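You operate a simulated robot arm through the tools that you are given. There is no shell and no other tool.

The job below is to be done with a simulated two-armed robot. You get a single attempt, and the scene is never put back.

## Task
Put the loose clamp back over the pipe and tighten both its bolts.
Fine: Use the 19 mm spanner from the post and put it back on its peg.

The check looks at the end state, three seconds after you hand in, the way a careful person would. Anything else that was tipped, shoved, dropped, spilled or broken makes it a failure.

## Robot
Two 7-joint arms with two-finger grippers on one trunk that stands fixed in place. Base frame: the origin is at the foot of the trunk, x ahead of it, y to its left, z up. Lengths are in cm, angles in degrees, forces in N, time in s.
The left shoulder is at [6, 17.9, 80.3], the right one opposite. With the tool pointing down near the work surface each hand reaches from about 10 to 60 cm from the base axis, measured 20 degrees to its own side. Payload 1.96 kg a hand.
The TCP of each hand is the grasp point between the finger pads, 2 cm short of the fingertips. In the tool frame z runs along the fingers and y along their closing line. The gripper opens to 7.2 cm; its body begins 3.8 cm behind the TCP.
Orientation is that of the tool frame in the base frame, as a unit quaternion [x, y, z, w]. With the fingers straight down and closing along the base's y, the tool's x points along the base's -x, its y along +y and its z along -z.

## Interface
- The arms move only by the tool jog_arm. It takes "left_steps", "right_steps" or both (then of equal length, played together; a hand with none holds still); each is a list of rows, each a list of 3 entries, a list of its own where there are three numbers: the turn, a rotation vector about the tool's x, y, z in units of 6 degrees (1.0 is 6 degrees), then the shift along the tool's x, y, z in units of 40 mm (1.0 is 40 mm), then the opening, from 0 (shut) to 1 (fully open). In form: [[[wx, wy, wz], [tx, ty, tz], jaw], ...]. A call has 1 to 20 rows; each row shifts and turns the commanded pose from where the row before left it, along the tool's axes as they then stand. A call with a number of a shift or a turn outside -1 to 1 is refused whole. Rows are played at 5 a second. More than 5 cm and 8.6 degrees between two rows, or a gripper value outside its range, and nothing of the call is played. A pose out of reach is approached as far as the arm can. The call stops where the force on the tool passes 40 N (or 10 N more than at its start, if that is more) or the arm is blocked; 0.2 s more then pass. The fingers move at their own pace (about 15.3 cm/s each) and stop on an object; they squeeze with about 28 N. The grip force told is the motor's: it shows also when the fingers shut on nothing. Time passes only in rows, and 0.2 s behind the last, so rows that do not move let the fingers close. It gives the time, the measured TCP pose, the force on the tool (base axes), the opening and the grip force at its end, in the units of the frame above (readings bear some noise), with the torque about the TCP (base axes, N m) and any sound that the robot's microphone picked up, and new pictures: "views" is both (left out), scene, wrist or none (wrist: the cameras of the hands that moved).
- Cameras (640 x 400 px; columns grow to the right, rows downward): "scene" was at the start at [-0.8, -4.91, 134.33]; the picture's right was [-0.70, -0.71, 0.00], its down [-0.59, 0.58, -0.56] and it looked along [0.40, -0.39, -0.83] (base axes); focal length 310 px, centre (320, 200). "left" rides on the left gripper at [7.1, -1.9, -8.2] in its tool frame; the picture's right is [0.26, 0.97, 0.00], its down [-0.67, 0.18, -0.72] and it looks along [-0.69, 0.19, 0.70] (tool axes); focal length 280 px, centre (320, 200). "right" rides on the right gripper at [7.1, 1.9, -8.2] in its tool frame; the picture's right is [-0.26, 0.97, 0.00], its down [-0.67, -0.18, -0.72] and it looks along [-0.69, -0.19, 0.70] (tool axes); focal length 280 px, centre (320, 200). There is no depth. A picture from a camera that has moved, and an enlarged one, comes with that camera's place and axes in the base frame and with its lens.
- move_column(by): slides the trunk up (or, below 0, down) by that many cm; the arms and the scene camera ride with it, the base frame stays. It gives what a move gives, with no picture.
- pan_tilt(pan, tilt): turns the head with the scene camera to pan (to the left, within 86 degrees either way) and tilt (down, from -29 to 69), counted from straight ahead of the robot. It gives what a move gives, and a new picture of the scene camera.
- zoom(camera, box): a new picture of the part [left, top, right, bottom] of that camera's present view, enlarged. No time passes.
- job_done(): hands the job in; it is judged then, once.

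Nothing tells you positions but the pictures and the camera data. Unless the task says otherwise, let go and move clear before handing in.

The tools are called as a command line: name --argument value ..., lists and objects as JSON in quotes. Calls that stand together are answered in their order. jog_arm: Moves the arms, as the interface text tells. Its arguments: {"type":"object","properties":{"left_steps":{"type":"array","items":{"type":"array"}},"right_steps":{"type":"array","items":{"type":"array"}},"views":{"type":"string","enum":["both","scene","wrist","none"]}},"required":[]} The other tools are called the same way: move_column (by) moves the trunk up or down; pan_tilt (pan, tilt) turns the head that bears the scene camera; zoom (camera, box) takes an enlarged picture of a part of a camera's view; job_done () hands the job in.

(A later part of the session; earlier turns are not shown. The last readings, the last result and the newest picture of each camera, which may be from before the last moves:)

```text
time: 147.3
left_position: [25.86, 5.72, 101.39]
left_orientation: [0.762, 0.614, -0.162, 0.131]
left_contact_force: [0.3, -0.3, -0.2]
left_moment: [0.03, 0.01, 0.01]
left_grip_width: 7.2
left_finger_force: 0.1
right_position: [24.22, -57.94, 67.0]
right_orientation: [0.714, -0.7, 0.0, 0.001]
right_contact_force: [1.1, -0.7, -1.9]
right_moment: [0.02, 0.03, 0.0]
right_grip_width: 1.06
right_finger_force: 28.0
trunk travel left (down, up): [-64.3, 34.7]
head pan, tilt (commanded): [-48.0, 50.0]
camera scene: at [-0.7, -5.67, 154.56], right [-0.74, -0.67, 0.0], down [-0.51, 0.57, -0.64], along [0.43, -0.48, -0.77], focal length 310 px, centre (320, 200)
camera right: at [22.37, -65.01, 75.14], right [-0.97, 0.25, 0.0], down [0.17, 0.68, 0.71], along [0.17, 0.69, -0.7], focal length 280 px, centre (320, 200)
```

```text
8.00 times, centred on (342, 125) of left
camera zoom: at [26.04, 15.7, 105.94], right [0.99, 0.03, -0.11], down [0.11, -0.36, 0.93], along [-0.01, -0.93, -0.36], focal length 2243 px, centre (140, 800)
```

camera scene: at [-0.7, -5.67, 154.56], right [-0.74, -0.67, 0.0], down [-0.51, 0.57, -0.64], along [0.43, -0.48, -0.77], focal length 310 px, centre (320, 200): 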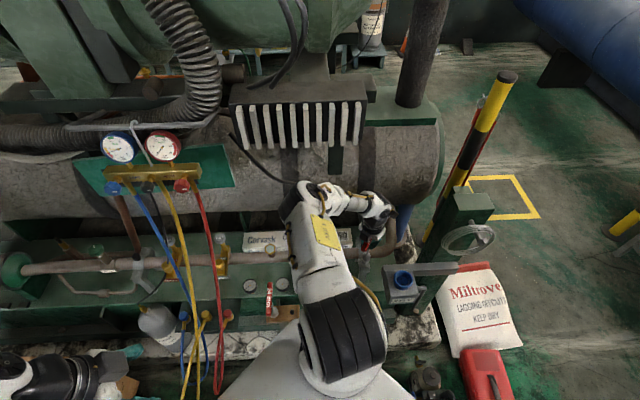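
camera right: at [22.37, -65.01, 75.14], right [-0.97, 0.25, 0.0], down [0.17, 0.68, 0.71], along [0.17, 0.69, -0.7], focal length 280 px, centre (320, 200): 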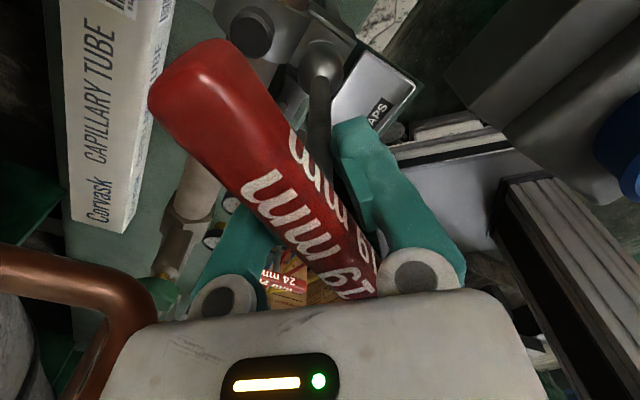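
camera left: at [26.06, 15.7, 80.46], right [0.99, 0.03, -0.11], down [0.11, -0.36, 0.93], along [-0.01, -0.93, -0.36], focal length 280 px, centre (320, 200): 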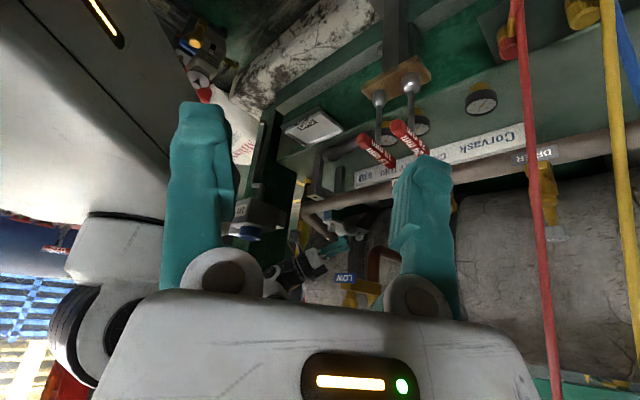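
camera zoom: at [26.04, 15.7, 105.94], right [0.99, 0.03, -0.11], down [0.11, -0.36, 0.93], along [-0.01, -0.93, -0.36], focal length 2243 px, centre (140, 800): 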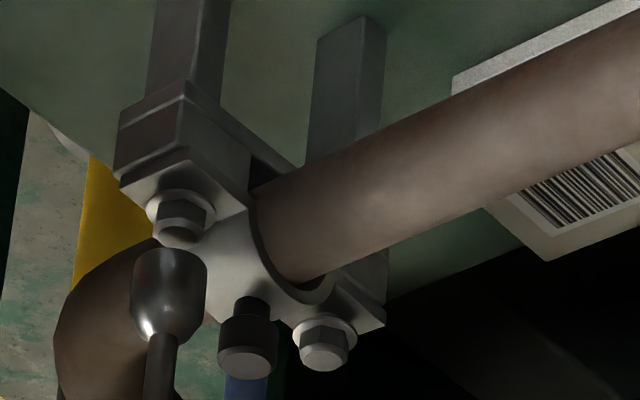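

zoom --camera "scene" --box '[350, 225, 400, 270]'

zoom --camera "left" --box '[320, 105, 360, 135]'

```text
8.89 times, centred on (375, 248) of scene
camera zoom: at [-0.7, -5.67, 154.56], right [-0.74, -0.67, 0.0], down [-0.51, 0.57, -0.64], along [0.43, -0.48, -0.77], focal length 2757 px, centre (-169, -222)
```

zoom: 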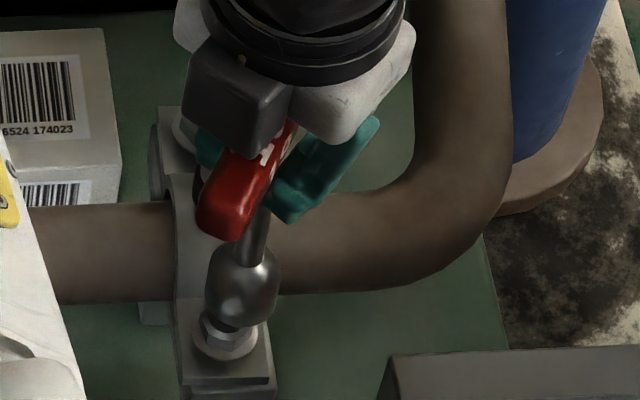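

```text
13.33 times, centred on (340, 120) of left
camera zoom: at [26.04, 15.7, 105.94], right [0.99, 0.03, -0.11], down [0.11, -0.36, 0.93], along [-0.01, -0.93, -0.36], focal length 3738 px, centre (53, 1267)
```

zoom: 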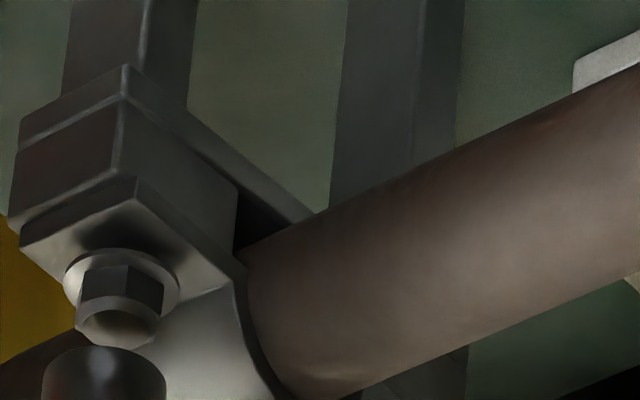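

jog_arm --right_steps '[[[0, 0, 0], [-0.05, -0.05, 0.1], 0.0], [[0, 0, 0], [0, 0, 0.1], 0.0], [[0, 0, 0], [0, 0, 0.08], 0.0], [[0, 0, 0], [0, 0, 0], 0.0]]' --views "none"

```text
time: 148.3
left_position: [25.82, 5.84, 101.22]
left_orientation: [0.761, 0.614, -0.161, 0.131]
left_contact_force: [0.1, 0.0, 0.1]
left_moment: [-0.01, 0.01, 0.02]
left_grip_width: 7.2
left_finger_force: 0.1
right_position: [24.27, -57.75, 65.84]
right_orientation: [0.713, -0.701, -0.001, 0.0]
right_contact_force: [-0.1, -0.3, -3.2]
right_moment: [-0.01, 0.02, -0.02]
right_grip_width: 1.08
right_finger_force: 27.9
trunk travel left (down, up): [-64.3, 34.7]
head pan, tilt (commanded): [-48.0, 50.0]
```

jog_arm --right_steps '[[[0, 0, 0], [0, 0, 0.08], 0.0], [[0, 0, 0], [0, 0, 0.08], 0.0], [[0, 0, 0], [0, 0, 0.06], 0.0], [[0, 0, 0], [0, 0, 0], 0.0]]' --views "none"

zoom --camera "left" --box '[310, 100, 375, 150]'

```text
time: 149.3
left_position: [26.0, 5.75, 101.33]
left_orientation: [0.761, 0.614, -0.162, 0.131]
left_contact_force: [-0.2, 0.1, -0.1]
left_moment: [-0.04, 0.01, -0.02]
left_grip_width: 7.17
left_finger_force: 0.0
right_position: [24.41, -57.75, 65.01]
right_orientation: [0.713, -0.701, 0.0, 0.0]
right_contact_force: [-0.5, 7.5, -4.3]
right_moment: [0.84, 0.05, -0.02]
right_grip_width: 1.08
right_finger_force: 28.2
trunk travel left (down, up): [-64.3, 34.7]
head pan, tilt (commanded): [-48.0, 50.0]
```

```text
8.00 times, centred on (342, 125) of left
camera zoom: at [26.05, 15.74, 105.92], right [0.99, 0.03, -0.11], down [0.11, -0.36, 0.93], along [-0.01, -0.93, -0.36], focal length 2243 px, centre (140, 800)
```

zoom: 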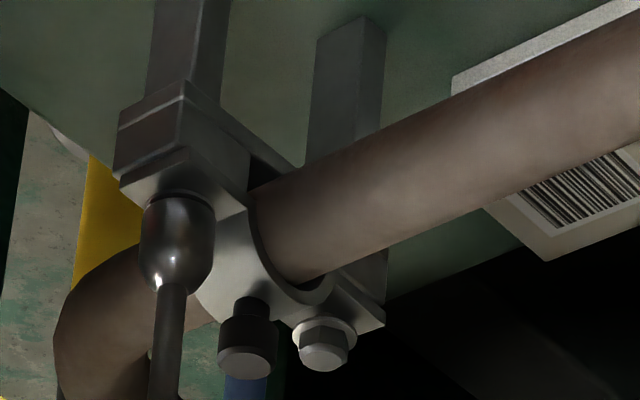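

Engaged with the full 180° available. Relieving side load and turning clockwise in increments while following down.

jog_arm --right_steps '[[[0, 0, 0], [-0.04, 0, 0.03], 0.0], [[0, 0, 1], [0, 0, 0.004], 0.0], [[0, 0, 1], [0, 0, 0.004], 0.0], [[0, 0, 1], [0, 0, 0.004], 0.0], [[0, 0, 1], [0, 0, 0.004], 0.0], [[0, 0, 1], [0, 0, 0.004], 0.0], [[0, 0, 1], [0, 0, 0.004], 0.0], [[0, 0, 1], [0, 0, 0.004], 0.0], [[0, 0, 1], [0, 0, 0.004], 0.0]]' --views "none"

zoom --camera "left" --box '[310, 100, 375, 150]'

```text
time: 151.3
left_position: [25.84, 5.82, 101.33]
left_orientation: [0.762, 0.614, -0.162, 0.13]
left_contact_force: [0.3, 0.6, 0.2]
left_moment: [-0.02, -0.03, -0.01]
left_grip_width: 7.21
left_finger_force: 0.1
right_position: [24.44, -57.62, 64.73]
right_orientation: [-0.366, 0.931, 0.0, -0.001]
right_contact_force: [-3.7, -5.8, 0.4]
right_moment: [-0.69, 0.36, 0.02]
right_grip_width: 1.07
right_finger_force: 27.4
trunk travel left (down, up): [-64.3, 34.7]
head pan, tilt (commanded): [-48.0, 50.0]
```

```text
8.00 times, centred on (342, 125) of left
camera zoom: at [26.01, 15.67, 105.95], right [0.99, 0.03, -0.11], down [0.11, -0.36, 0.93], along [-0.01, -0.93, -0.36], focal length 2243 px, centre (140, 800)
```

zoom: 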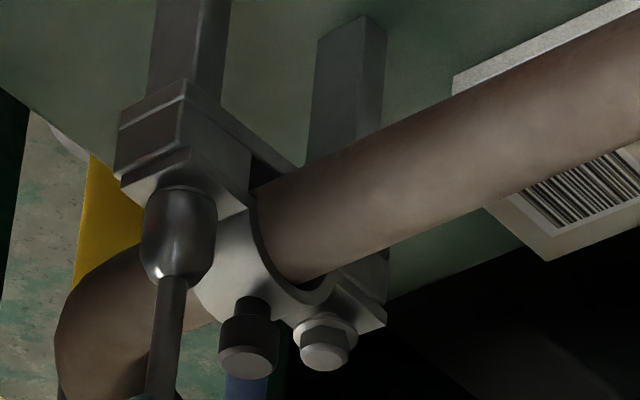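

jog_arm --right_steps '[[[0, 0, 1], [0.022, 0, 0.004], 0.0], [[0, 0, 1], [0.022, 0, 0.004], 0.0], [[0, 0, 1], [0, 0, 0.004], 0.0], [[0, 0, 1], [0, 0, 0.004], 0.0], [[0, 0, 1], [0, 0, 0.004], 0.0], [[0, 0, 1], [0, 0, 0.004], 0.0], [[0, 0, 1], [0, 0, 0.004], 0.0], [[0, 0, 1], [0, 0, 0.004], 0.0]]' --views "none"

jog_arm --right_steps '[[[0, 0, 1], [0, 0, 0.004], 0.0], [[0, 0, 1], [0, 0, 0.004], 0.0], [[0, 0, 1], [0, 0, 0.004], 0.0], [[0, 0, 1], [0, 0, 0.004], 0.0], [[0, 0, 1], [0, 0, 0.004], 0.0], [[0, 0, 1], [0, 0, 0.004], 0.0], [[0, 0, 1], [0, 0, 0.004], 0.0]]' --views "none"

zoom --camera "left" --box '[310, 100, 375, 150]'

```text
time: 153.1
left_position: [25.97, 5.74, 101.37]
left_orientation: [0.761, 0.614, -0.162, 0.13]
left_contact_force: [-0.2, -0.6, -0.4]
left_moment: [0.01, -0.01, 0.01]
left_grip_width: 7.2
left_finger_force: 0.1
right_position: [24.33, -57.7, 64.56]
right_orientation: [0.046, 0.999, 0.0, -0.002]
right_contact_force: [1.5, -0.7, -3.2]
right_moment: [-0.22, -0.19, 0.05]
right_grip_width: 1.08
right_finger_force: 27.8
trunk travel left (down, up): [-64.3, 34.7]
head pan, tilt (commanded): [-48.0, 50.0]
```

```text
time: 154.7
left_position: [25.91, 5.73, 101.39]
left_orientation: [0.761, 0.614, -0.162, 0.13]
left_contact_force: [-0.1, -0.6, 0.2]
left_moment: [0.02, 0.0, 0.01]
left_grip_width: 7.2
left_finger_force: 0.0
right_position: [24.25, -57.79, 64.46]
right_orientation: [0.401, 0.916, -0.001, 0.0]
right_contact_force: [0.2, -3.8, -2.4]
right_moment: [-0.37, -0.02, 0.16]
right_grip_width: 1.07
right_finger_force: 27.6
trunk travel left (down, up): [-64.3, 34.7]
head pan, tilt (commanded): [-48.0, 50.0]
```

```text
8.00 times, centred on (342, 125) of left
camera zoom: at [26.04, 15.67, 105.94], right [0.99, 0.03, -0.11], down [0.11, -0.36, 0.93], along [-0.01, -0.93, -0.36], focal length 2243 px, centre (140, 800)
```

zoom: 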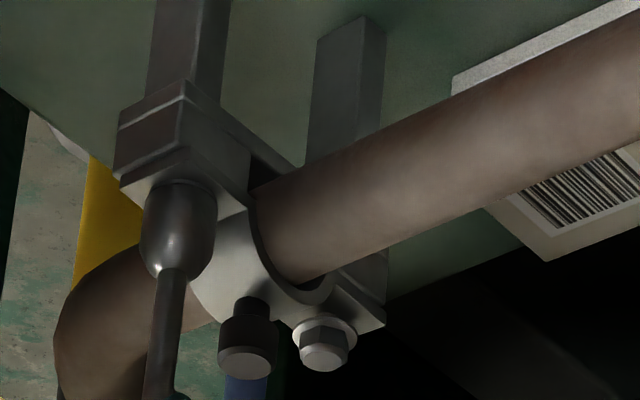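

Torque is starting to rise (0.16 N·m). Continuing carefully.

jog_arm --right_steps '[[[0, 0, 1], [0, 0, 0.004], 0.0], [[0, 0, 1], [0, 0, 0.004], 0.0], [[0, 0, 1], [0, 0, 0.004], 0.0]]' --views "none"

zoom --camera "left" --box '[310, 100, 375, 150]'

```text
time: 155.5
left_position: [25.95, 5.64, 101.35]
left_orientation: [0.761, 0.614, -0.162, 0.13]
left_contact_force: [0.5, -0.5, 0.3]
left_moment: [0.04, -0.03, 0.03]
left_grip_width: 7.2
left_finger_force: 0.0
right_position: [24.23, -57.73, 64.37]
right_orientation: [0.539, 0.842, -0.001, -0.001]
right_contact_force: [-1.0, -4.9, 0.2]
right_moment: [-0.54, 0.06, 0.23]
right_grip_width: 1.06
right_finger_force: 28.3
trunk travel left (down, up): [-64.3, 34.7]
head pan, tilt (commanded): [-48.0, 50.0]
```

```text
8.00 times, centred on (342, 125) of left
camera zoom: at [26.03, 15.67, 105.95], right [0.99, 0.03, -0.11], down [0.11, -0.36, 0.93], along [-0.01, -0.93, -0.36], focal length 2243 px, centre (140, 800)
```

zoom: 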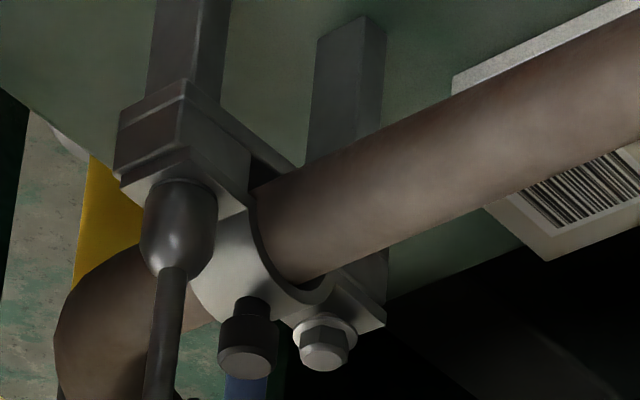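

jog_arm --right_steps '[[[0, 0, 1], [0, 0, 0.004], 0.0], [[0, 0, 1], [0, 0, 0.004], 0.0], [[0, 0, 1], [0, 0, 0.004], 0.0]]' --views "none"

jog_arm --right_steps '[[[0, 0, 0.8], [0, 0, 0.0], 0.0], [[0, 0, 0.8], [0, 0, 0.0], 0.0]]' --views "none"

zoom --camera "left" --box '[310, 100, 375, 150]'

```text
time: 156.3
left_position: [25.92, 5.66, 101.32]
left_orientation: [0.761, 0.614, -0.162, 0.13]
left_contact_force: [0.5, 0.8, -0.3]
left_moment: [-0.01, 0.0, 0.0]
left_grip_width: 7.21
left_finger_force: 0.0
right_position: [24.36, -57.77, 64.18]
right_orientation: [0.664, 0.748, 0.0, -0.001]
right_contact_force: [-1.9, -3.5, 1.8]
right_moment: [-0.32, 0.15, 0.83]
right_grip_width: 1.2
right_finger_force: 28.4
trunk travel left (down, up): [-64.3, 34.7]
head pan, tilt (commanded): [-48.0, 50.0]
```

```text
time: 156.9
left_position: [25.89, 5.79, 101.32]
left_orientation: [0.761, 0.614, -0.161, 0.131]
left_contact_force: [0.7, -0.7, -0.3]
left_moment: [0.01, -0.02, 0.0]
left_grip_width: 7.19
left_finger_force: 0.0
right_position: [24.39, -57.76, 64.34]
right_orientation: [0.724, 0.689, 0.0, 0.0]
right_contact_force: [0.4, -0.1, 0.9]
right_moment: [0.13, -0.03, 1.24]
right_grip_width: 1.62
right_finger_force: 28.4
trunk travel left (down, up): [-64.3, 34.7]
head pan, tilt (commanded): [-48.0, 50.0]
```

```text
8.00 times, centred on (342, 125) of left
camera zoom: at [26.03, 15.74, 105.93], right [0.99, 0.03, -0.11], down [0.11, -0.36, 0.93], along [-0.01, -0.93, -0.36], focal length 2243 px, centre (140, 800)
```

zoom: 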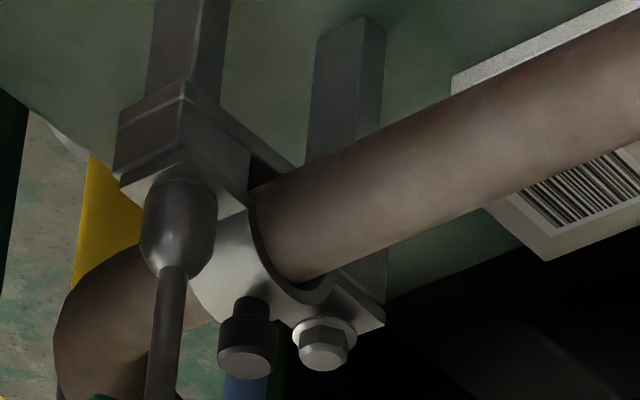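

Bolt A has come up tight: torque jumped to 1.24 N·m with the clamp square. Untwisting slightly and lifting off, then over to bolt B.

jog_arm --right_steps '[[[0, 0, -1], [0, 0, 0], 0.0], [[0, 0, -1], [0, 0, 0], 0.0], [[0, 0, 0], [0, 0, -0.2], 0.0], [[0, 0, 0], [0, 0, -0.5], 0.0], [[0, 0, 0], [0, 0, -0.6], 0.0], [[0, 0, 0], [0, 0, -0.6], 0.0]]' --views "both"

zoom --camera "left" --box '[310, 100, 375, 150]'

```text
time: 157.7
left_position: [25.99, 5.4, 101.36]
left_orientation: [0.761, 0.615, -0.161, 0.128]
left_contact_force: [-0.1, -0.3, 0.6]
left_moment: [-0.03, 0.03, 0.0]
left_grip_width: 7.18
left_finger_force: 0.0
right_position: [24.17, -57.54, 64.49]
right_orientation: [0.648, 0.762, 0.003, -0.004]
right_contact_force: [1.8, -6.2, -31.2]
right_moment: [-0.53, -0.21, 0.5]
right_grip_width: 1.15
right_finger_force: 28.0
trunk travel left (down, up): [-64.3, 34.7]
head pan, tilt (commanded): [-48.0, 50.0]
stopped in row 4 (right hand): the force on the tool passed its limit at 53 N (the readings are from after the stop); the commanded pose is now the measured one
camera scene: at [-0.52, -6.14, 154.5], right [-0.74, -0.67, 0.0], down [-0.51, 0.57, -0.64], along [0.43, -0.48, -0.77], focal length 310 px, centre (320, 200)
camera right: at [24.92, -50.27, 72.74], right [0.99, -0.1, -0.01], down [-0.07, -0.7, 0.71], along [-0.08, -0.71, -0.7], focal length 280 px, centre (320, 200)
```

scene: 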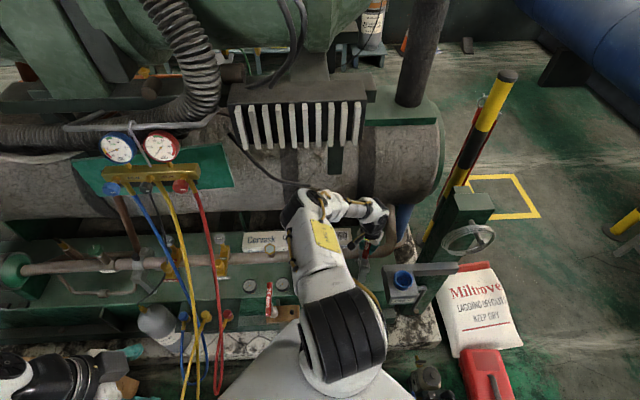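
right: 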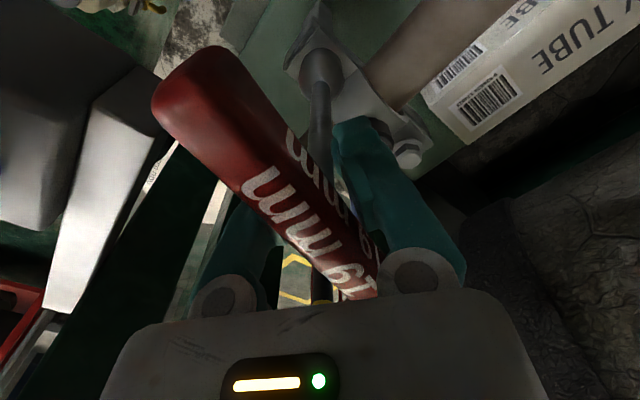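

```text
8.00 times, centred on (342, 125) of left
camera zoom: at [26.16, 15.37, 105.91], right [0.99, 0.03, -0.11], down [0.11, -0.36, 0.93], along [-0.01, -0.93, -0.36], focal length 2243 px, centre (140, 800)
```

zoom: 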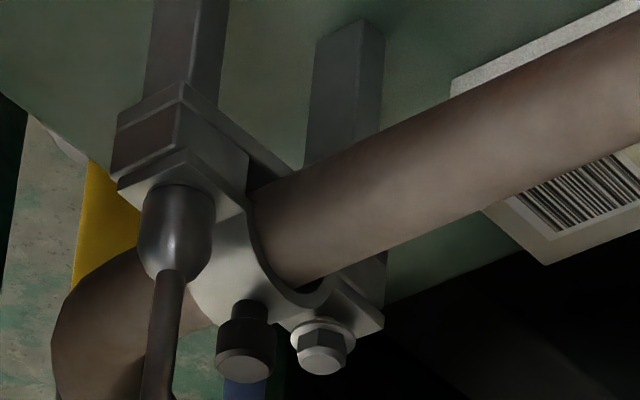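

The socket is binding from leftover torque. I'll ease back down, turn back until the torque is zero, then lift.

jog_arm --right_steps '[[[0, 0, 0], [0, 0, 0.06], 0.0], [[0, 0, -0.7], [0, 0, 0], 0.0], [[0, 0, -0.7], [0, 0, 0], 0.0]]' --views "none"

```text
time: 158.5
left_position: [26.05, 5.67, 101.25]
left_orientation: [0.762, 0.614, -0.162, 0.13]
left_contact_force: [-0.5, -0.7, -0.3]
left_moment: [-0.02, -0.02, -0.02]
left_grip_width: 7.21
left_finger_force: 0.0
right_position: [24.1, -57.65, 64.61]
right_orientation: [0.59, 0.807, 0.002, -0.002]
right_contact_force: [0.4, -1.1, -12.0]
right_moment: [-0.01, 0.04, 0.05]
right_grip_width: 1.05
right_finger_force: 28.6
trunk travel left (down, up): [-64.3, 34.7]
head pan, tilt (commanded): [-48.0, 50.0]
```

jog_arm --right_steps '[[[0, 0, -0.2], [0, 0, -0.05], 0.0], [[0, 0, 0], [0, 0, -0.1], 0.0], [[0, 0, 0], [0, 0, -0.15], 0.0], [[0, 0, 0], [0, 0, -0.2], 0.0]]' --views "none"

zoom --camera "left" --box '[310, 100, 375, 150]'

```text
time: 159.3
left_position: [26.09, 5.42, 101.29]
left_orientation: [0.761, 0.615, -0.16, 0.129]
left_contact_force: [-0.7, -0.2, 0.4]
left_moment: [-0.02, 0.0, -0.01]
left_grip_width: 7.2
left_finger_force: 0.0
right_position: [24.19, -57.34, 65.16]
right_orientation: [0.582, 0.813, 0.004, -0.006]
right_contact_force: [3.2, -6.5, -28.0]
right_moment: [-0.59, -0.28, 0.4]
right_grip_width: 1.19
right_finger_force: 28.1
trunk travel left (down, up): [-64.3, 34.7]
head pan, tilt (commanded): [-48.0, 50.0]
stopped in row 3 (right hand): the force on the tool passed its limit at 44 N (the readings are from after the stop); the commanded pose is now the measured one
```

```text
8.00 times, centred on (342, 125) of left
camera zoom: at [26.14, 15.42, 105.94], right [0.99, 0.03, -0.11], down [0.11, -0.36, 0.93], along [-0.01, -0.93, -0.36], focal length 2243 px, centre (140, 800)
```

zoom: 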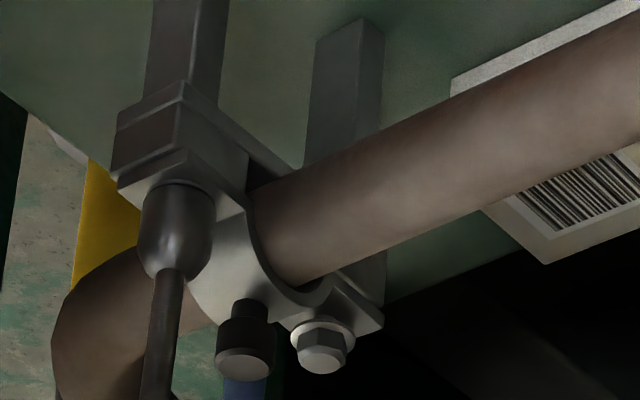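

Still binding with side load. Returning to the neutral position, unloading side force and torque before lifting straight.

jog_arm --right_steps '[[[0, 0, 0], [-0.1, 0, 0.12], 0.0], [[0, 0, -0.6], [0, 0, 0], 0.0], [[0, 0, -0.6], [0, 0, 0], 0.0]]' --views "none"

```text
time: 160.1
left_position: [25.99, 5.84, 101.28]
left_orientation: [0.762, 0.614, -0.161, 0.131]
left_contact_force: [-0.4, 0.2, -0.2]
left_moment: [-0.03, -0.03, 0.0]
left_grip_width: 7.2
left_finger_force: 0.2
right_position: [24.24, -57.61, 64.99]
right_orientation: [0.529, 0.849, 0.003, -0.004]
right_contact_force: [-3.4, 5.6, 3.1]
right_moment: [0.58, 0.34, 0.07]
right_grip_width: 1.08
right_finger_force: 28.2
trunk travel left (down, up): [-64.3, 34.7]
head pan, tilt (commanded): [-48.0, 50.0]
```

jog_arm --right_steps '[[[0, 0, 0], [0.04, 0, 0], 0.0], [[0, 0, 0], [0, 0, 0], 0.0]]' --views "none"

jog_arm --right_steps '[[[0, 0, -0.3], [0, 0, -0.04], 0.0], [[0, 0, 0], [0, 0, -0.04], 0.0]]' --views "none"

```text
time: 160.7
left_position: [25.97, 5.66, 101.43]
left_orientation: [0.761, 0.614, -0.162, 0.13]
left_contact_force: [-0.1, 0.1, -0.2]
left_moment: [0.03, 0.01, -0.01]
left_grip_width: 7.24
left_finger_force: 0.1
right_position: [24.22, -57.48, 64.93]
right_orientation: [0.53, 0.848, 0.002, -0.003]
right_contact_force: [1.2, -4.9, 1.8]
right_moment: [-0.54, -0.15, 0.07]
right_grip_width: 1.07
right_finger_force: 28.1
trunk travel left (down, up): [-64.3, 34.7]
head pan, tilt (commanded): [-48.0, 50.0]
```

```text
time: 161.3
left_position: [25.98, 5.71, 101.21]
left_orientation: [0.762, 0.614, -0.161, 0.129]
left_contact_force: [-0.4, 0.4, -0.7]
left_moment: [0.01, 0.02, 0.0]
left_grip_width: 7.2
left_finger_force: 0.0
right_position: [24.26, -57.57, 65.23]
right_orientation: [0.515, 0.857, 0.003, -0.003]
right_contact_force: [2.7, -7.1, -4.4]
right_moment: [-0.72, -0.36, 0.04]
right_grip_width: 1.1
right_finger_force: 27.9
trunk travel left (down, up): [-64.3, 34.7]
head pan, tilt (commanded): [-48.0, 50.0]
```

jog_arm --right_steps '[[[0.037, -0.069, 0], [-0.025, 0, 0], 0.0], [[0, 0, 0], [0, 0, -0.05], 0.0], [[0, 0, 0], [0, 0, -0.05], 0.0]]' --views "none"

zoom --camera "left" --box '[310, 100, 375, 150]'

```text
time: 162.1
left_position: [25.93, 5.78, 101.4]
left_orientation: [0.761, 0.614, -0.162, 0.13]
left_contact_force: [0.2, -0.1, -0.3]
left_moment: [0.0, -0.02, 0.02]
left_grip_width: 7.19
left_finger_force: 0.0
right_position: [24.34, -57.62, 65.6]
right_orientation: [0.516, 0.857, -0.001, -0.002]
right_contact_force: [-0.7, 0.5, -1.5]
right_moment: [0.1, 0.05, 0.02]
right_grip_width: 1.07
right_finger_force: 27.9
trunk travel left (down, up): [-64.3, 34.7]
head pan, tilt (commanded): [-48.0, 50.0]
```

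```text
8.00 times, centred on (342, 125) of left
camera zoom: at [26.02, 15.73, 105.94], right [0.99, 0.03, -0.11], down [0.11, -0.36, 0.93], along [-0.01, -0.93, -0.36], focal length 2243 px, centre (140, 800)
```

zoom: 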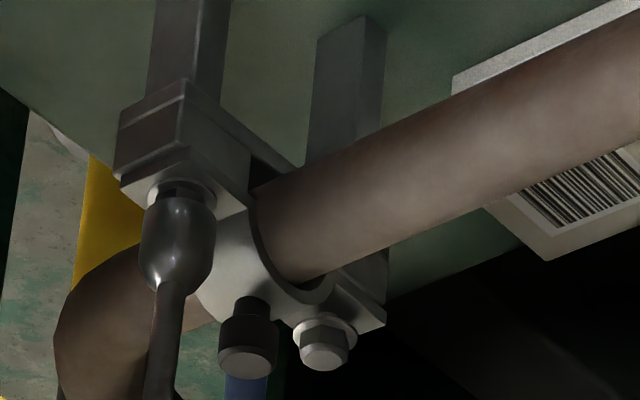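

Free now. Lifting clear of the bolt and above the knob.

jog_arm --right_steps '[[[0, 0, 0], [0, 0, -0.1], 0.0], [[0, 0, 0], [0, 0, -0.2], 0.0], [[0, 0, 0], [0, 0, -0.5], 0.0], [[0, 0, 0], [0, 0, -0.5], 0.0], [[0, 0, 0], [0, 0, -0.4], 0.0]]' --views "both"

zoom --camera "left" --box '[310, 95, 380, 150]'

zoom --camera "scene" --box '[330, 200, 410, 275]'

```text
time: 163.3
left_position: [25.91, 5.86, 101.34]
left_orientation: [0.761, 0.614, -0.161, 0.13]
left_contact_force: [0.9, 0.2, 0.8]
left_moment: [0.01, 0.01, -0.03]
left_grip_width: 7.19
left_finger_force: 0.0
right_position: [24.14, -57.64, 72.6]
right_orientation: [0.516, 0.857, -0.001, -0.003]
right_contact_force: [0.0, -0.2, -1.6]
right_moment: [-0.02, -0.02, 0.03]
right_grip_width: 1.1
right_finger_force: 28.4
trunk travel left (down, up): [-64.3, 34.7]
head pan, tilt (commanded): [-48.0, 50.0]
camera scene: at [-0.7, -5.64, 154.56], right [-0.74, -0.67, 0.0], down [-0.51, 0.57, -0.64], along [0.43, -0.48, -0.77], focal length 310 px, centre (320, 200)
camera right: at [22.56, -50.4, 80.73], right [0.98, 0.22, 0.0], down [0.16, -0.68, 0.71], along [0.15, -0.7, -0.7], focal length 280 px, centre (320, 200)
```

scene: 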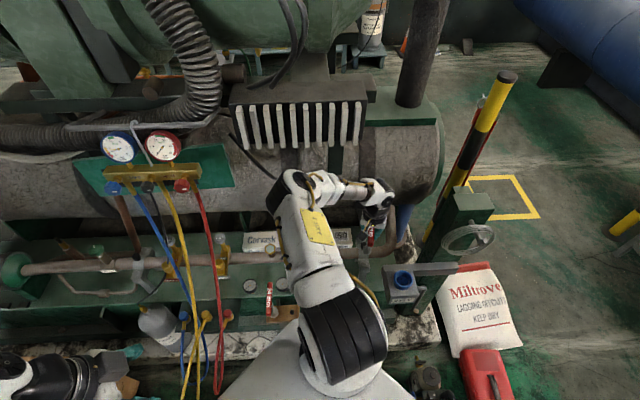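
right: 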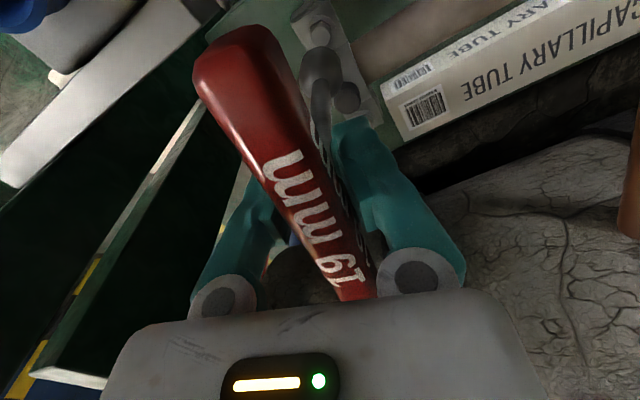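

```text
7.27 times, centred on (345, 122) of left
camera zoom: at [26.04, 15.71, 105.93], right [0.99, 0.03, -0.11], down [0.11, -0.36, 0.93], along [-0.01, -0.93, -0.36], focal length 2039 px, centre (138, 764)
```

zoom: 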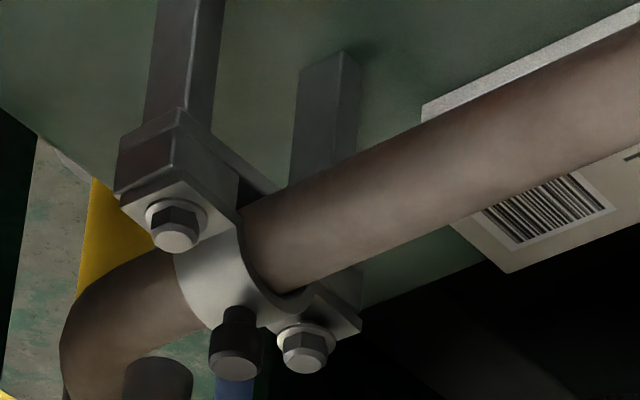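

```text
5.33 times, centred on (370, 238) of scene
camera zoom: at [-0.7, -5.64, 154.56], right [-0.74, -0.67, 0.0], down [-0.51, 0.57, -0.64], along [0.43, -0.48, -0.77], focal length 1654 px, centre (53, 0)
```

zoom: 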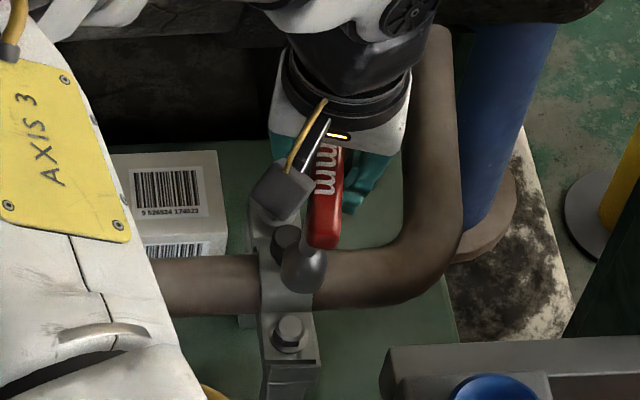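

Bolt A's flange is tight to the lug. Now swing the spanner back to heading +75° (for a long stroke) and carry it over bolt B.

jog_arm --right_steps '[[[0, 0, -1], [0, 0, 0], 0.0], [[0, 0, -1], [0, 0, 0], 0.0], [[0, 0, -1], [0, 0, 0], 0.0], [[0, 0, -1], [0, 0, 0], 0.0], [[0, 0, -1], [0, 0, 0], 0.0], [[0, 0, -1], [0, 0, 0], 0.0], [[0, 0, -1], [0, 0, 0], 0.0], [[0, 0, -1], [0, 0, 0], 0.0], [[0, 0, -1], [0, 0, 0], 0.0], [[0, 0, -1], [0, 0, 0], 0.0], [[0, 0, -1], [0, 0, 0], 0.0], [[0, 0, -1], [0, 0, 0], 0.0], [[0, 0, -1], [0, 0, 0], 0.0]]' --views "none"

jog_arm --right_steps '[[[0, 0, -1], [0, 0, 0], 0.0], [[0, 0, -1], [0, 0, 0], 0.0], [[0, 0, -1], [0, 0, 0], 0.0], [[0, 0, -1], [0, 0, 0], 0.0], [[0, 0, -1], [0, 0, 0], 0.0], [[0, 0, -1], [0, 0, 0], 0.0], [[0, 0, -1], [0, 0, 0], 0.0], [[0, 0, -1], [0, 0, 0], 0.0], [[0, 0, -1], [0, 0, 0], 0.0], [[0, 0, -0.85], [0, 0, 0], 0.0]]' --views "wrist"

```text
time: 166.1
left_position: [26.0, 5.85, 101.24]
left_orientation: [0.761, 0.614, -0.161, 0.131]
left_contact_force: [0.5, -0.3, 0.0]
left_moment: [-0.02, -0.03, 0.01]
left_grip_width: 7.2
left_finger_force: 0.0
right_position: [24.15, -57.71, 72.49]
right_orientation: [-0.139, 0.99, 0.002, -0.002]
right_contact_force: [-0.1, -0.4, -2.0]
right_moment: [0.0, -0.01, -0.03]
right_grip_width: 1.11
right_finger_force: 28.2
trunk travel left (down, up): [-64.3, 34.7]
head pan, tilt (commanded): [-48.0, 50.0]
```

```text
time: 168.3
left_position: [25.93, 5.7, 101.31]
left_orientation: [0.761, 0.614, -0.163, 0.131]
left_contact_force: [0.1, -0.7, 0.7]
left_moment: [0.0, -0.01, 0.03]
left_grip_width: 7.2
left_finger_force: 0.2
right_position: [24.24, -57.75, 72.43]
right_orientation: [-0.61, 0.793, 0.002, -0.001]
right_contact_force: [-0.2, -1.2, -0.3]
right_moment: [0.02, 0.03, 0.03]
right_grip_width: 1.07
right_finger_force: 27.6
trunk travel left (down, up): [-64.3, 34.7]
head pan, tilt (commanded): [-48.0, 50.0]
camera right: at [20.51, -63.91, 80.61], right [-0.87, 0.5, 0.0], down [0.35, 0.6, 0.71], along [0.36, 0.62, -0.7], focal length 280 px, centre (320, 200)
```

right: 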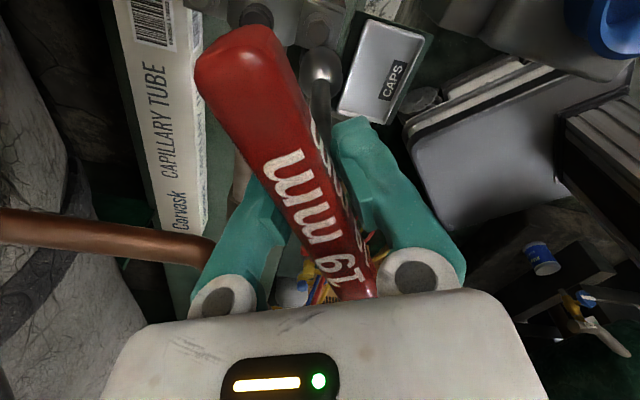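

jog_arm --right_steps '[[[0, 0, 0], [0.41, -0.65, 0], 0.0], [[0, 0, 0], [0.41, -0.65, 0], 0.0], [[0, 0, 0], [0.41, -0.65, 0], 0.0], [[0, 0, 0], [0, 0, 0], 0.0]]' --views "both"

zoom --camera "left" --box '[310, 95, 390, 155]'

zoom --camera "scene" --box '[330, 190, 410, 265]'

```text
time: 169.3
left_position: [25.93, 5.9, 101.28]
left_orientation: [0.761, 0.614, -0.162, 0.13]
left_contact_force: [0.0, 0.6, 0.5]
left_moment: [0.0, -0.04, -0.02]
left_grip_width: 7.23
left_finger_force: 0.0
right_position: [30.43, -64.33, 72.51]
right_orientation: [-0.609, 0.793, 0.002, -0.001]
right_contact_force: [-0.1, 0.4, -1.8]
right_moment: [0.02, 0.01, 0.01]
right_grip_width: 1.11
right_finger_force: 28.1
trunk travel left (down, up): [-64.3, 34.7]
head pan, tilt (commanded): [-48.0, 50.0]
camera scene: at [-0.69, -5.61, 154.56], right [-0.74, -0.67, 0.0], down [-0.51, 0.57, -0.64], along [0.43, -0.48, -0.77], focal length 310 px, centre (320, 200)
camera right: at [26.7, -70.65, 80.66], right [-0.86, 0.5, 0.01], down [0.35, 0.6, 0.71], along [0.36, 0.62, -0.7], focal length 280 px, centre (320, 200)
```

scene: 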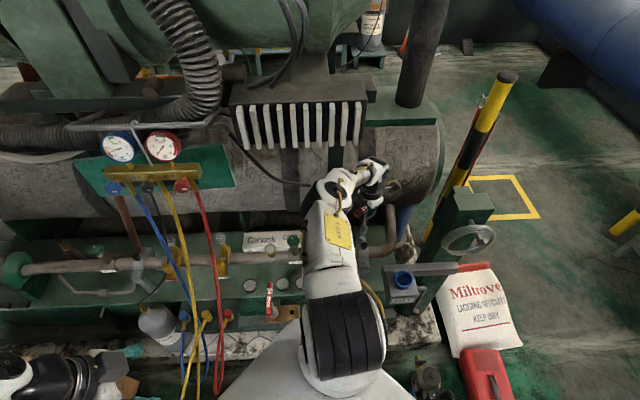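
right: 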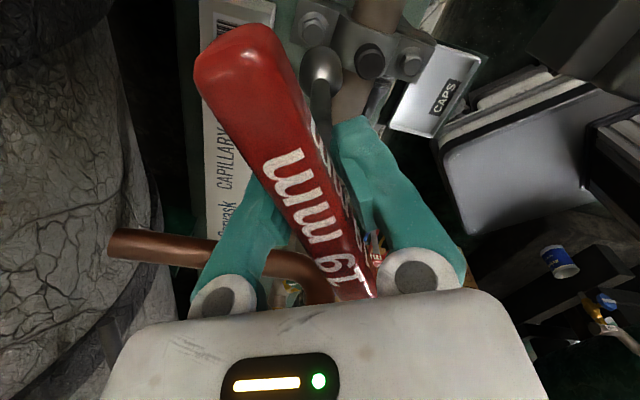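

```text
6.67 times, centred on (350, 125) of left
camera zoom: at [26.04, 15.74, 105.93], right [0.99, 0.03, -0.11], down [0.11, -0.36, 0.93], along [-0.01, -0.93, -0.36], focal length 1869 px, centre (120, 700)
```

zoom: 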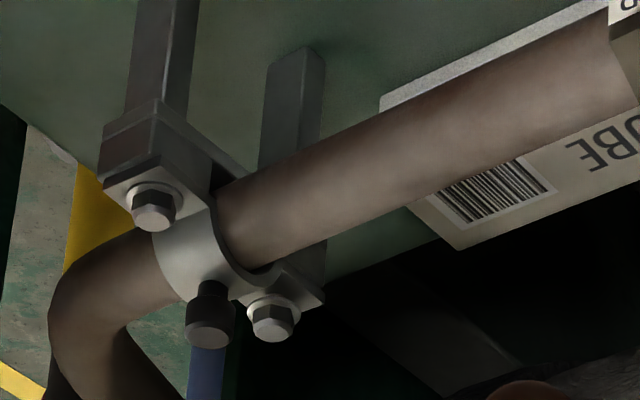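

```text
5.33 times, centred on (370, 228) of scene
camera zoom: at [-0.69, -5.61, 154.56], right [-0.74, -0.67, 0.0], down [-0.51, 0.57, -0.64], along [0.43, -0.48, -0.77], focal length 1654 px, centre (53, 53)
```

zoom: 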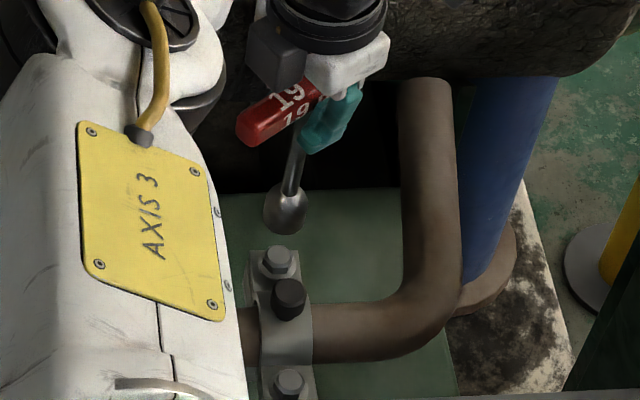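

zoom --camera "left" --box '[310, 110, 390, 170]'

```text
6.67 times, centred on (350, 140) of left
camera zoom: at [26.04, 15.74, 105.93], right [0.99, 0.03, -0.11], down [0.11, -0.36, 0.93], along [-0.01, -0.93, -0.36], focal length 1869 px, centre (120, 600)
```

zoom: 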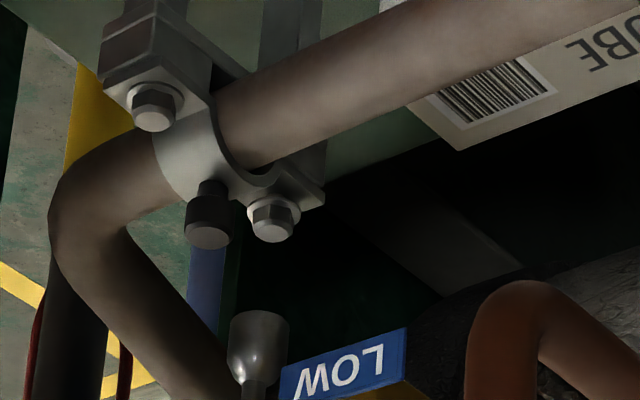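

jog_arm --right_steps '[[[0, 0, 0], [0.171, -0.136, 0], 0.0], [[0, 0, 0], [0, 0, 0.5], 0.0], [[0, 0, 0], [0, 0, 0.55], 0.0], [[0, 0, 0], [0, 0, 0], 0.0]]' --views "none"

zoom --camera "left" --box '[320, 105, 380, 150]'

zoom --camera "scene" --box '[350, 205, 400, 250]'

```text
time: 170.3
left_position: [25.99, 5.8, 101.28]
left_orientation: [0.762, 0.614, -0.162, 0.13]
left_contact_force: [0.7, -0.4, -0.5]
left_moment: [0.01, 0.0, -0.01]
left_grip_width: 7.2
left_finger_force: 0.0
right_position: [30.88, -65.19, 68.31]
right_orientation: [-0.609, 0.793, 0.003, -0.002]
right_contact_force: [-0.3, -0.1, -1.2]
right_moment: [-0.02, 0.01, -0.01]
right_grip_width: 1.09
right_finger_force: 27.9
trunk travel left (down, up): [-64.3, 34.7]
head pan, tilt (commanded): [-48.0, 50.0]
```

```text
8.89 times, centred on (350, 128) of left
camera zoom: at [26.05, 15.73, 105.93], right [0.99, 0.03, -0.11], down [0.11, -0.36, 0.93], along [-0.01, -0.93, -0.36], focal length 2492 px, centre (53, 844)
```

zoom: 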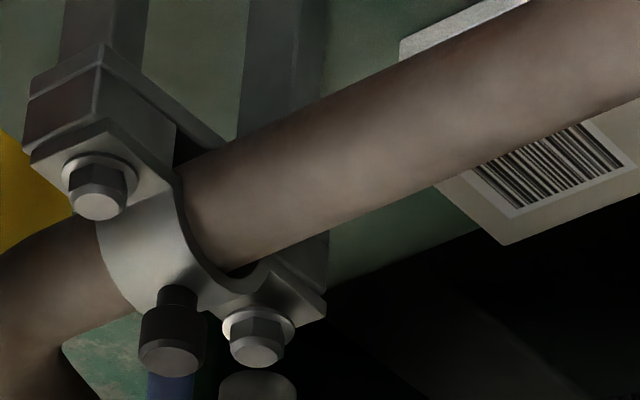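

```text
8.89 times, centred on (375, 228) of scene
camera zoom: at [-0.68, -5.63, 154.56], right [-0.74, -0.67, 0.0], down [-0.51, 0.57, -0.64], along [0.43, -0.48, -0.77], focal length 2757 px, centre (-169, -44)
```

zoom: 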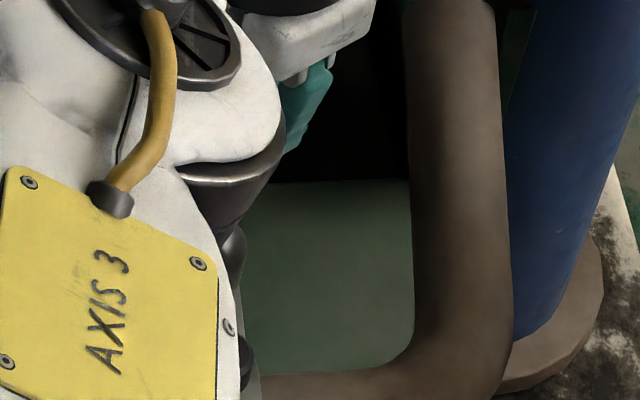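

zoom --camera "right" --box '[220, 0, 460, 150]'

pan_tilt --pan -62 --tilt 50

```text
2.67 times, centred on (340, 75) of right
camera zoom: at [27.12, -71.41, 76.42], right [-0.86, 0.5, 0.0], down [0.35, 0.6, 0.71], along [0.36, 0.62, -0.7], focal length 748 px, centre (267, 533)
```

zoom: 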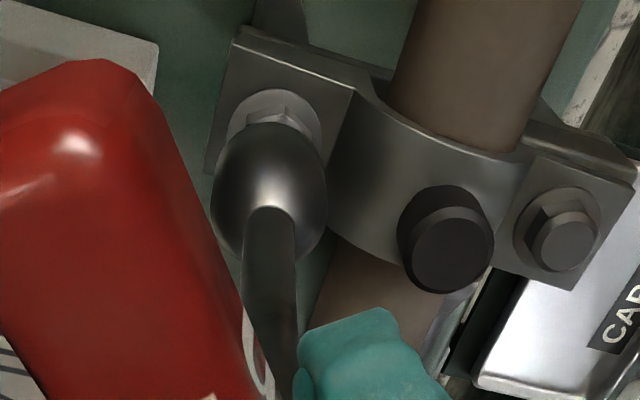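

```text
time: 171.1
left_position: [25.91, 5.78, 101.29]
left_orientation: [0.761, 0.614, -0.162, 0.131]
left_contact_force: [-0.2, -0.8, 0.0]
left_moment: [0.01, 0.01, -0.05]
left_grip_width: 7.18
left_finger_force: 0.0
right_position: [31.05, -65.29, 68.2]
right_orientation: [-0.609, 0.793, 0.002, -0.001]
right_contact_force: [0.1, -0.5, -2.1]
right_moment: [-0.01, 0.01, -0.01]
right_grip_width: 1.06
right_finger_force: 27.9
trunk travel left (down, up): [-64.3, 34.7]
head pan, tilt (commanded): [-62.0, 50.0]
camera scene: at [-2.22, -6.76, 154.56], right [-0.88, -0.47, 0.0], down [-0.36, 0.68, -0.64], along [0.3, -0.57, -0.77], focal length 310 px, centre (320, 200)
```

scene: 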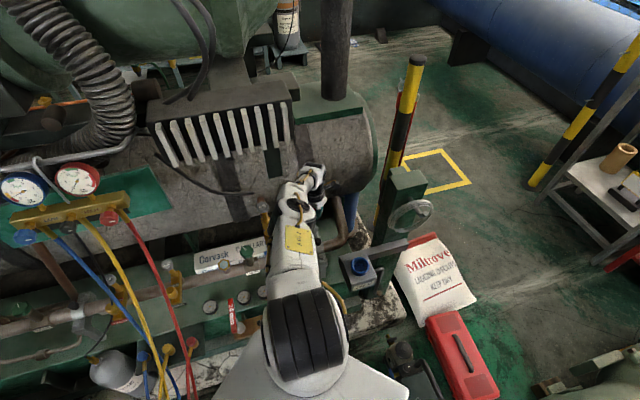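

Right-wrist view is good: B is at about (30.65, -64.95). Correcting the spanner by (-0.3, +0.3) and lowering to engage.

jog_arm --right_steps '[[[0, 0, 0], [-0.053, 0.092, 0], 0.0], [[0, 0, 0], [0, 0, 0.2], 0.0], [[0, 0, 0], [0, 0, 0.1], 0.0], [[0, 0, 0], [0, 0, 0], 0.0]]' --views "none"

zoom --camera "left" --box '[320, 105, 380, 150]'

zoom --camera "right" --box '[220, 0, 460, 150]'

```text
time: 172.1
left_position: [25.92, 5.79, 101.41]
left_orientation: [0.761, 0.614, -0.162, 0.131]
left_contact_force: [-0.3, 0.1, 0.4]
left_moment: [0.01, -0.01, -0.01]
left_grip_width: 7.19
left_finger_force: 0.1
right_position: [30.5, -64.82, 67.1]
right_orientation: [-0.609, 0.794, 0.002, -0.002]
right_contact_force: [0.3, -0.2, -1.5]
right_moment: [-0.02, 0.07, 0.0]
right_grip_width: 1.08
right_finger_force: 27.9
trunk travel left (down, up): [-64.3, 34.7]
head pan, tilt (commanded): [-62.0, 50.0]
```

```text
8.89 times, centred on (350, 128) of left
camera zoom: at [26.04, 15.69, 105.94], right [0.99, 0.03, -0.11], down [0.11, -0.36, 0.93], along [-0.01, -0.93, -0.36], focal length 2492 px, centre (53, 844)
```

zoom: 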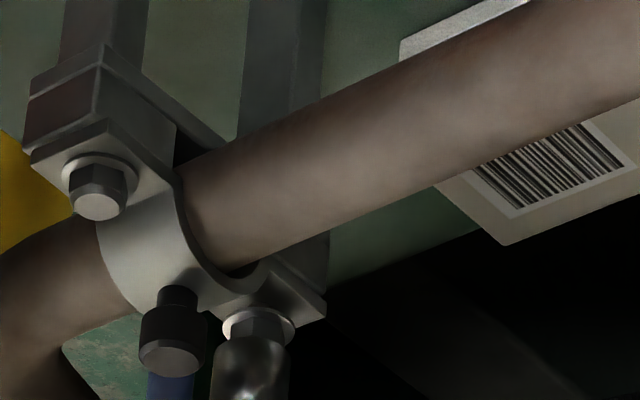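

```text
2.67 times, centred on (340, 75) of right
camera zoom: at [26.77, -71.14, 75.19], right [-0.86, 0.5, 0.0], down [0.35, 0.6, 0.71], along [0.36, 0.62, -0.7], focal length 748 px, centre (267, 533)
```

zoom: 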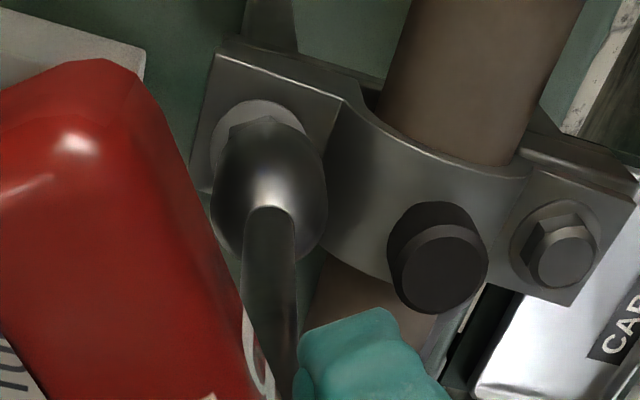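

jog_arm --right_steps '[[[0, 0, 0], [0.019, -0.06, 0], 0.0], [[0, 0, 0], [0, 0, 0.06], 0.0], [[0, 0, 0], [0, 0, 0.06], 0.0], [[0, 0, 0], [0, 0, 0], 0.0]]' --views "none"

```text
time: 173.1
left_position: [25.9, 5.82, 101.3]
left_orientation: [0.761, 0.615, -0.162, 0.132]
left_contact_force: [-0.1, 0.2, -0.6]
left_moment: [-0.02, 0.0, 0.03]
left_grip_width: 7.19
left_finger_force: 0.0
right_position: [30.68, -64.93, 66.42]
right_orientation: [-0.608, 0.794, 0.002, -0.001]
right_contact_force: [-0.7, -1.6, -1.0]
right_moment: [-0.16, 0.07, 0.0]
right_grip_width: 1.09
right_finger_force: 28.0
trunk travel left (down, up): [-64.3, 34.7]
head pan, tilt (commanded): [-62.0, 50.0]
```

Entering. Lowering further onto the hex.

jog_arm --right_steps '[[[0, 0, 0], [0, 0, 0.06], 0.0], [[0, 0, 0], [0, 0, 0.06], 0.0], [[0, 0, 0], [0, 0, 0.06], 0.0], [[0, 0, 0], [0, 0, 0], 0.0]]' --views "none"

zoom --camera "left" --box '[320, 105, 380, 150]'

```text
time: 174.1
left_position: [25.97, 5.73, 101.45]
left_orientation: [0.761, 0.615, -0.161, 0.13]
left_contact_force: [-0.1, -0.8, 0.2]
left_moment: [-0.01, 0.0, 0.01]
left_grip_width: 7.17
left_finger_force: 0.0
right_position: [30.67, -64.81, 65.76]
right_orientation: [-0.609, 0.793, 0.002, -0.001]
right_contact_force: [-1.8, -6.6, 0.3]
right_moment: [-0.83, 0.24, -0.05]
right_grip_width: 1.07
right_finger_force: 27.6
trunk travel left (down, up): [-64.3, 34.7]
head pan, tilt (commanded): [-62.0, 50.0]
```

```text
8.89 times, centred on (350, 128) of left
camera zoom: at [26.01, 15.65, 105.95], right [0.99, 0.03, -0.11], down [0.11, -0.36, 0.93], along [-0.01, -0.93, -0.36], focal length 2492 px, centre (53, 844)
```

zoom: 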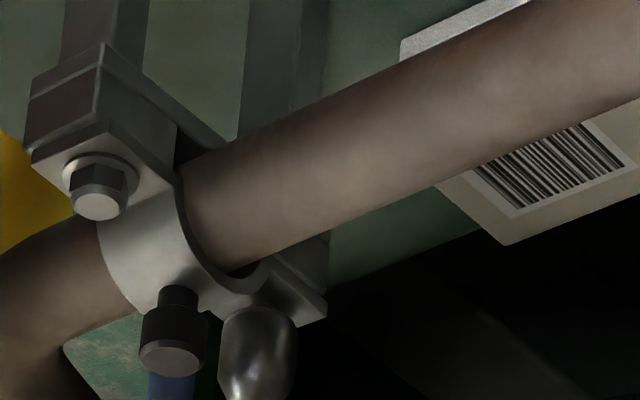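

Engaged on bolt B. Easing the side load and turning clockwise in steps.

jog_arm --right_steps '[[[0, 0, 0], [0.03, 0, 0.04], 0.0], [[0, 0, 1], [0, 0, 0.02], 0.0], [[0, 0, 1], [0, 0, 0.01], 0.0], [[0, 0, 1], [0, 0, 0.005], 0.0], [[0, 0, 1], [0, 0, 0.005], 0.0], [[0, 0, 1], [0, 0, 0.005], 0.0]]' --views "none"

zoom --camera "left" --box '[320, 105, 380, 150]'

```text
time: 175.4
left_position: [25.94, 5.77, 101.26]
left_orientation: [0.761, 0.615, -0.161, 0.131]
left_contact_force: [0.5, -1.2, -0.3]
left_moment: [0.0, 0.02, 0.01]
left_grip_width: 7.2
left_finger_force: 0.0
right_position: [30.68, -64.74, 65.79]
right_orientation: [-0.382, 0.924, 0.001, -0.001]
right_contact_force: [-0.8, -1.7, 2.5]
right_moment: [-0.16, 0.11, -0.02]
right_grip_width: 1.08
right_finger_force: 27.5
right hand out of reach, approached as far as the arm can: row 1
trunk travel left (down, up): [-64.3, 34.7]
head pan, tilt (commanded): [-62.0, 50.0]
```

```text
8.89 times, centred on (350, 128) of left
camera zoom: at [26.02, 15.73, 105.94], right [0.99, 0.03, -0.11], down [0.11, -0.36, 0.93], along [-0.01, -0.93, -0.36], focal length 2492 px, centre (53, 844)
```

zoom: 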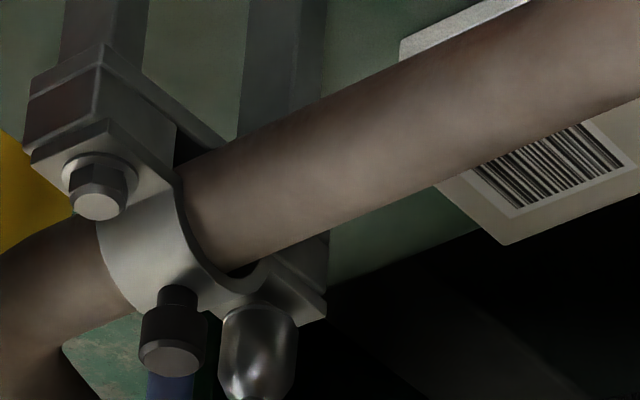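

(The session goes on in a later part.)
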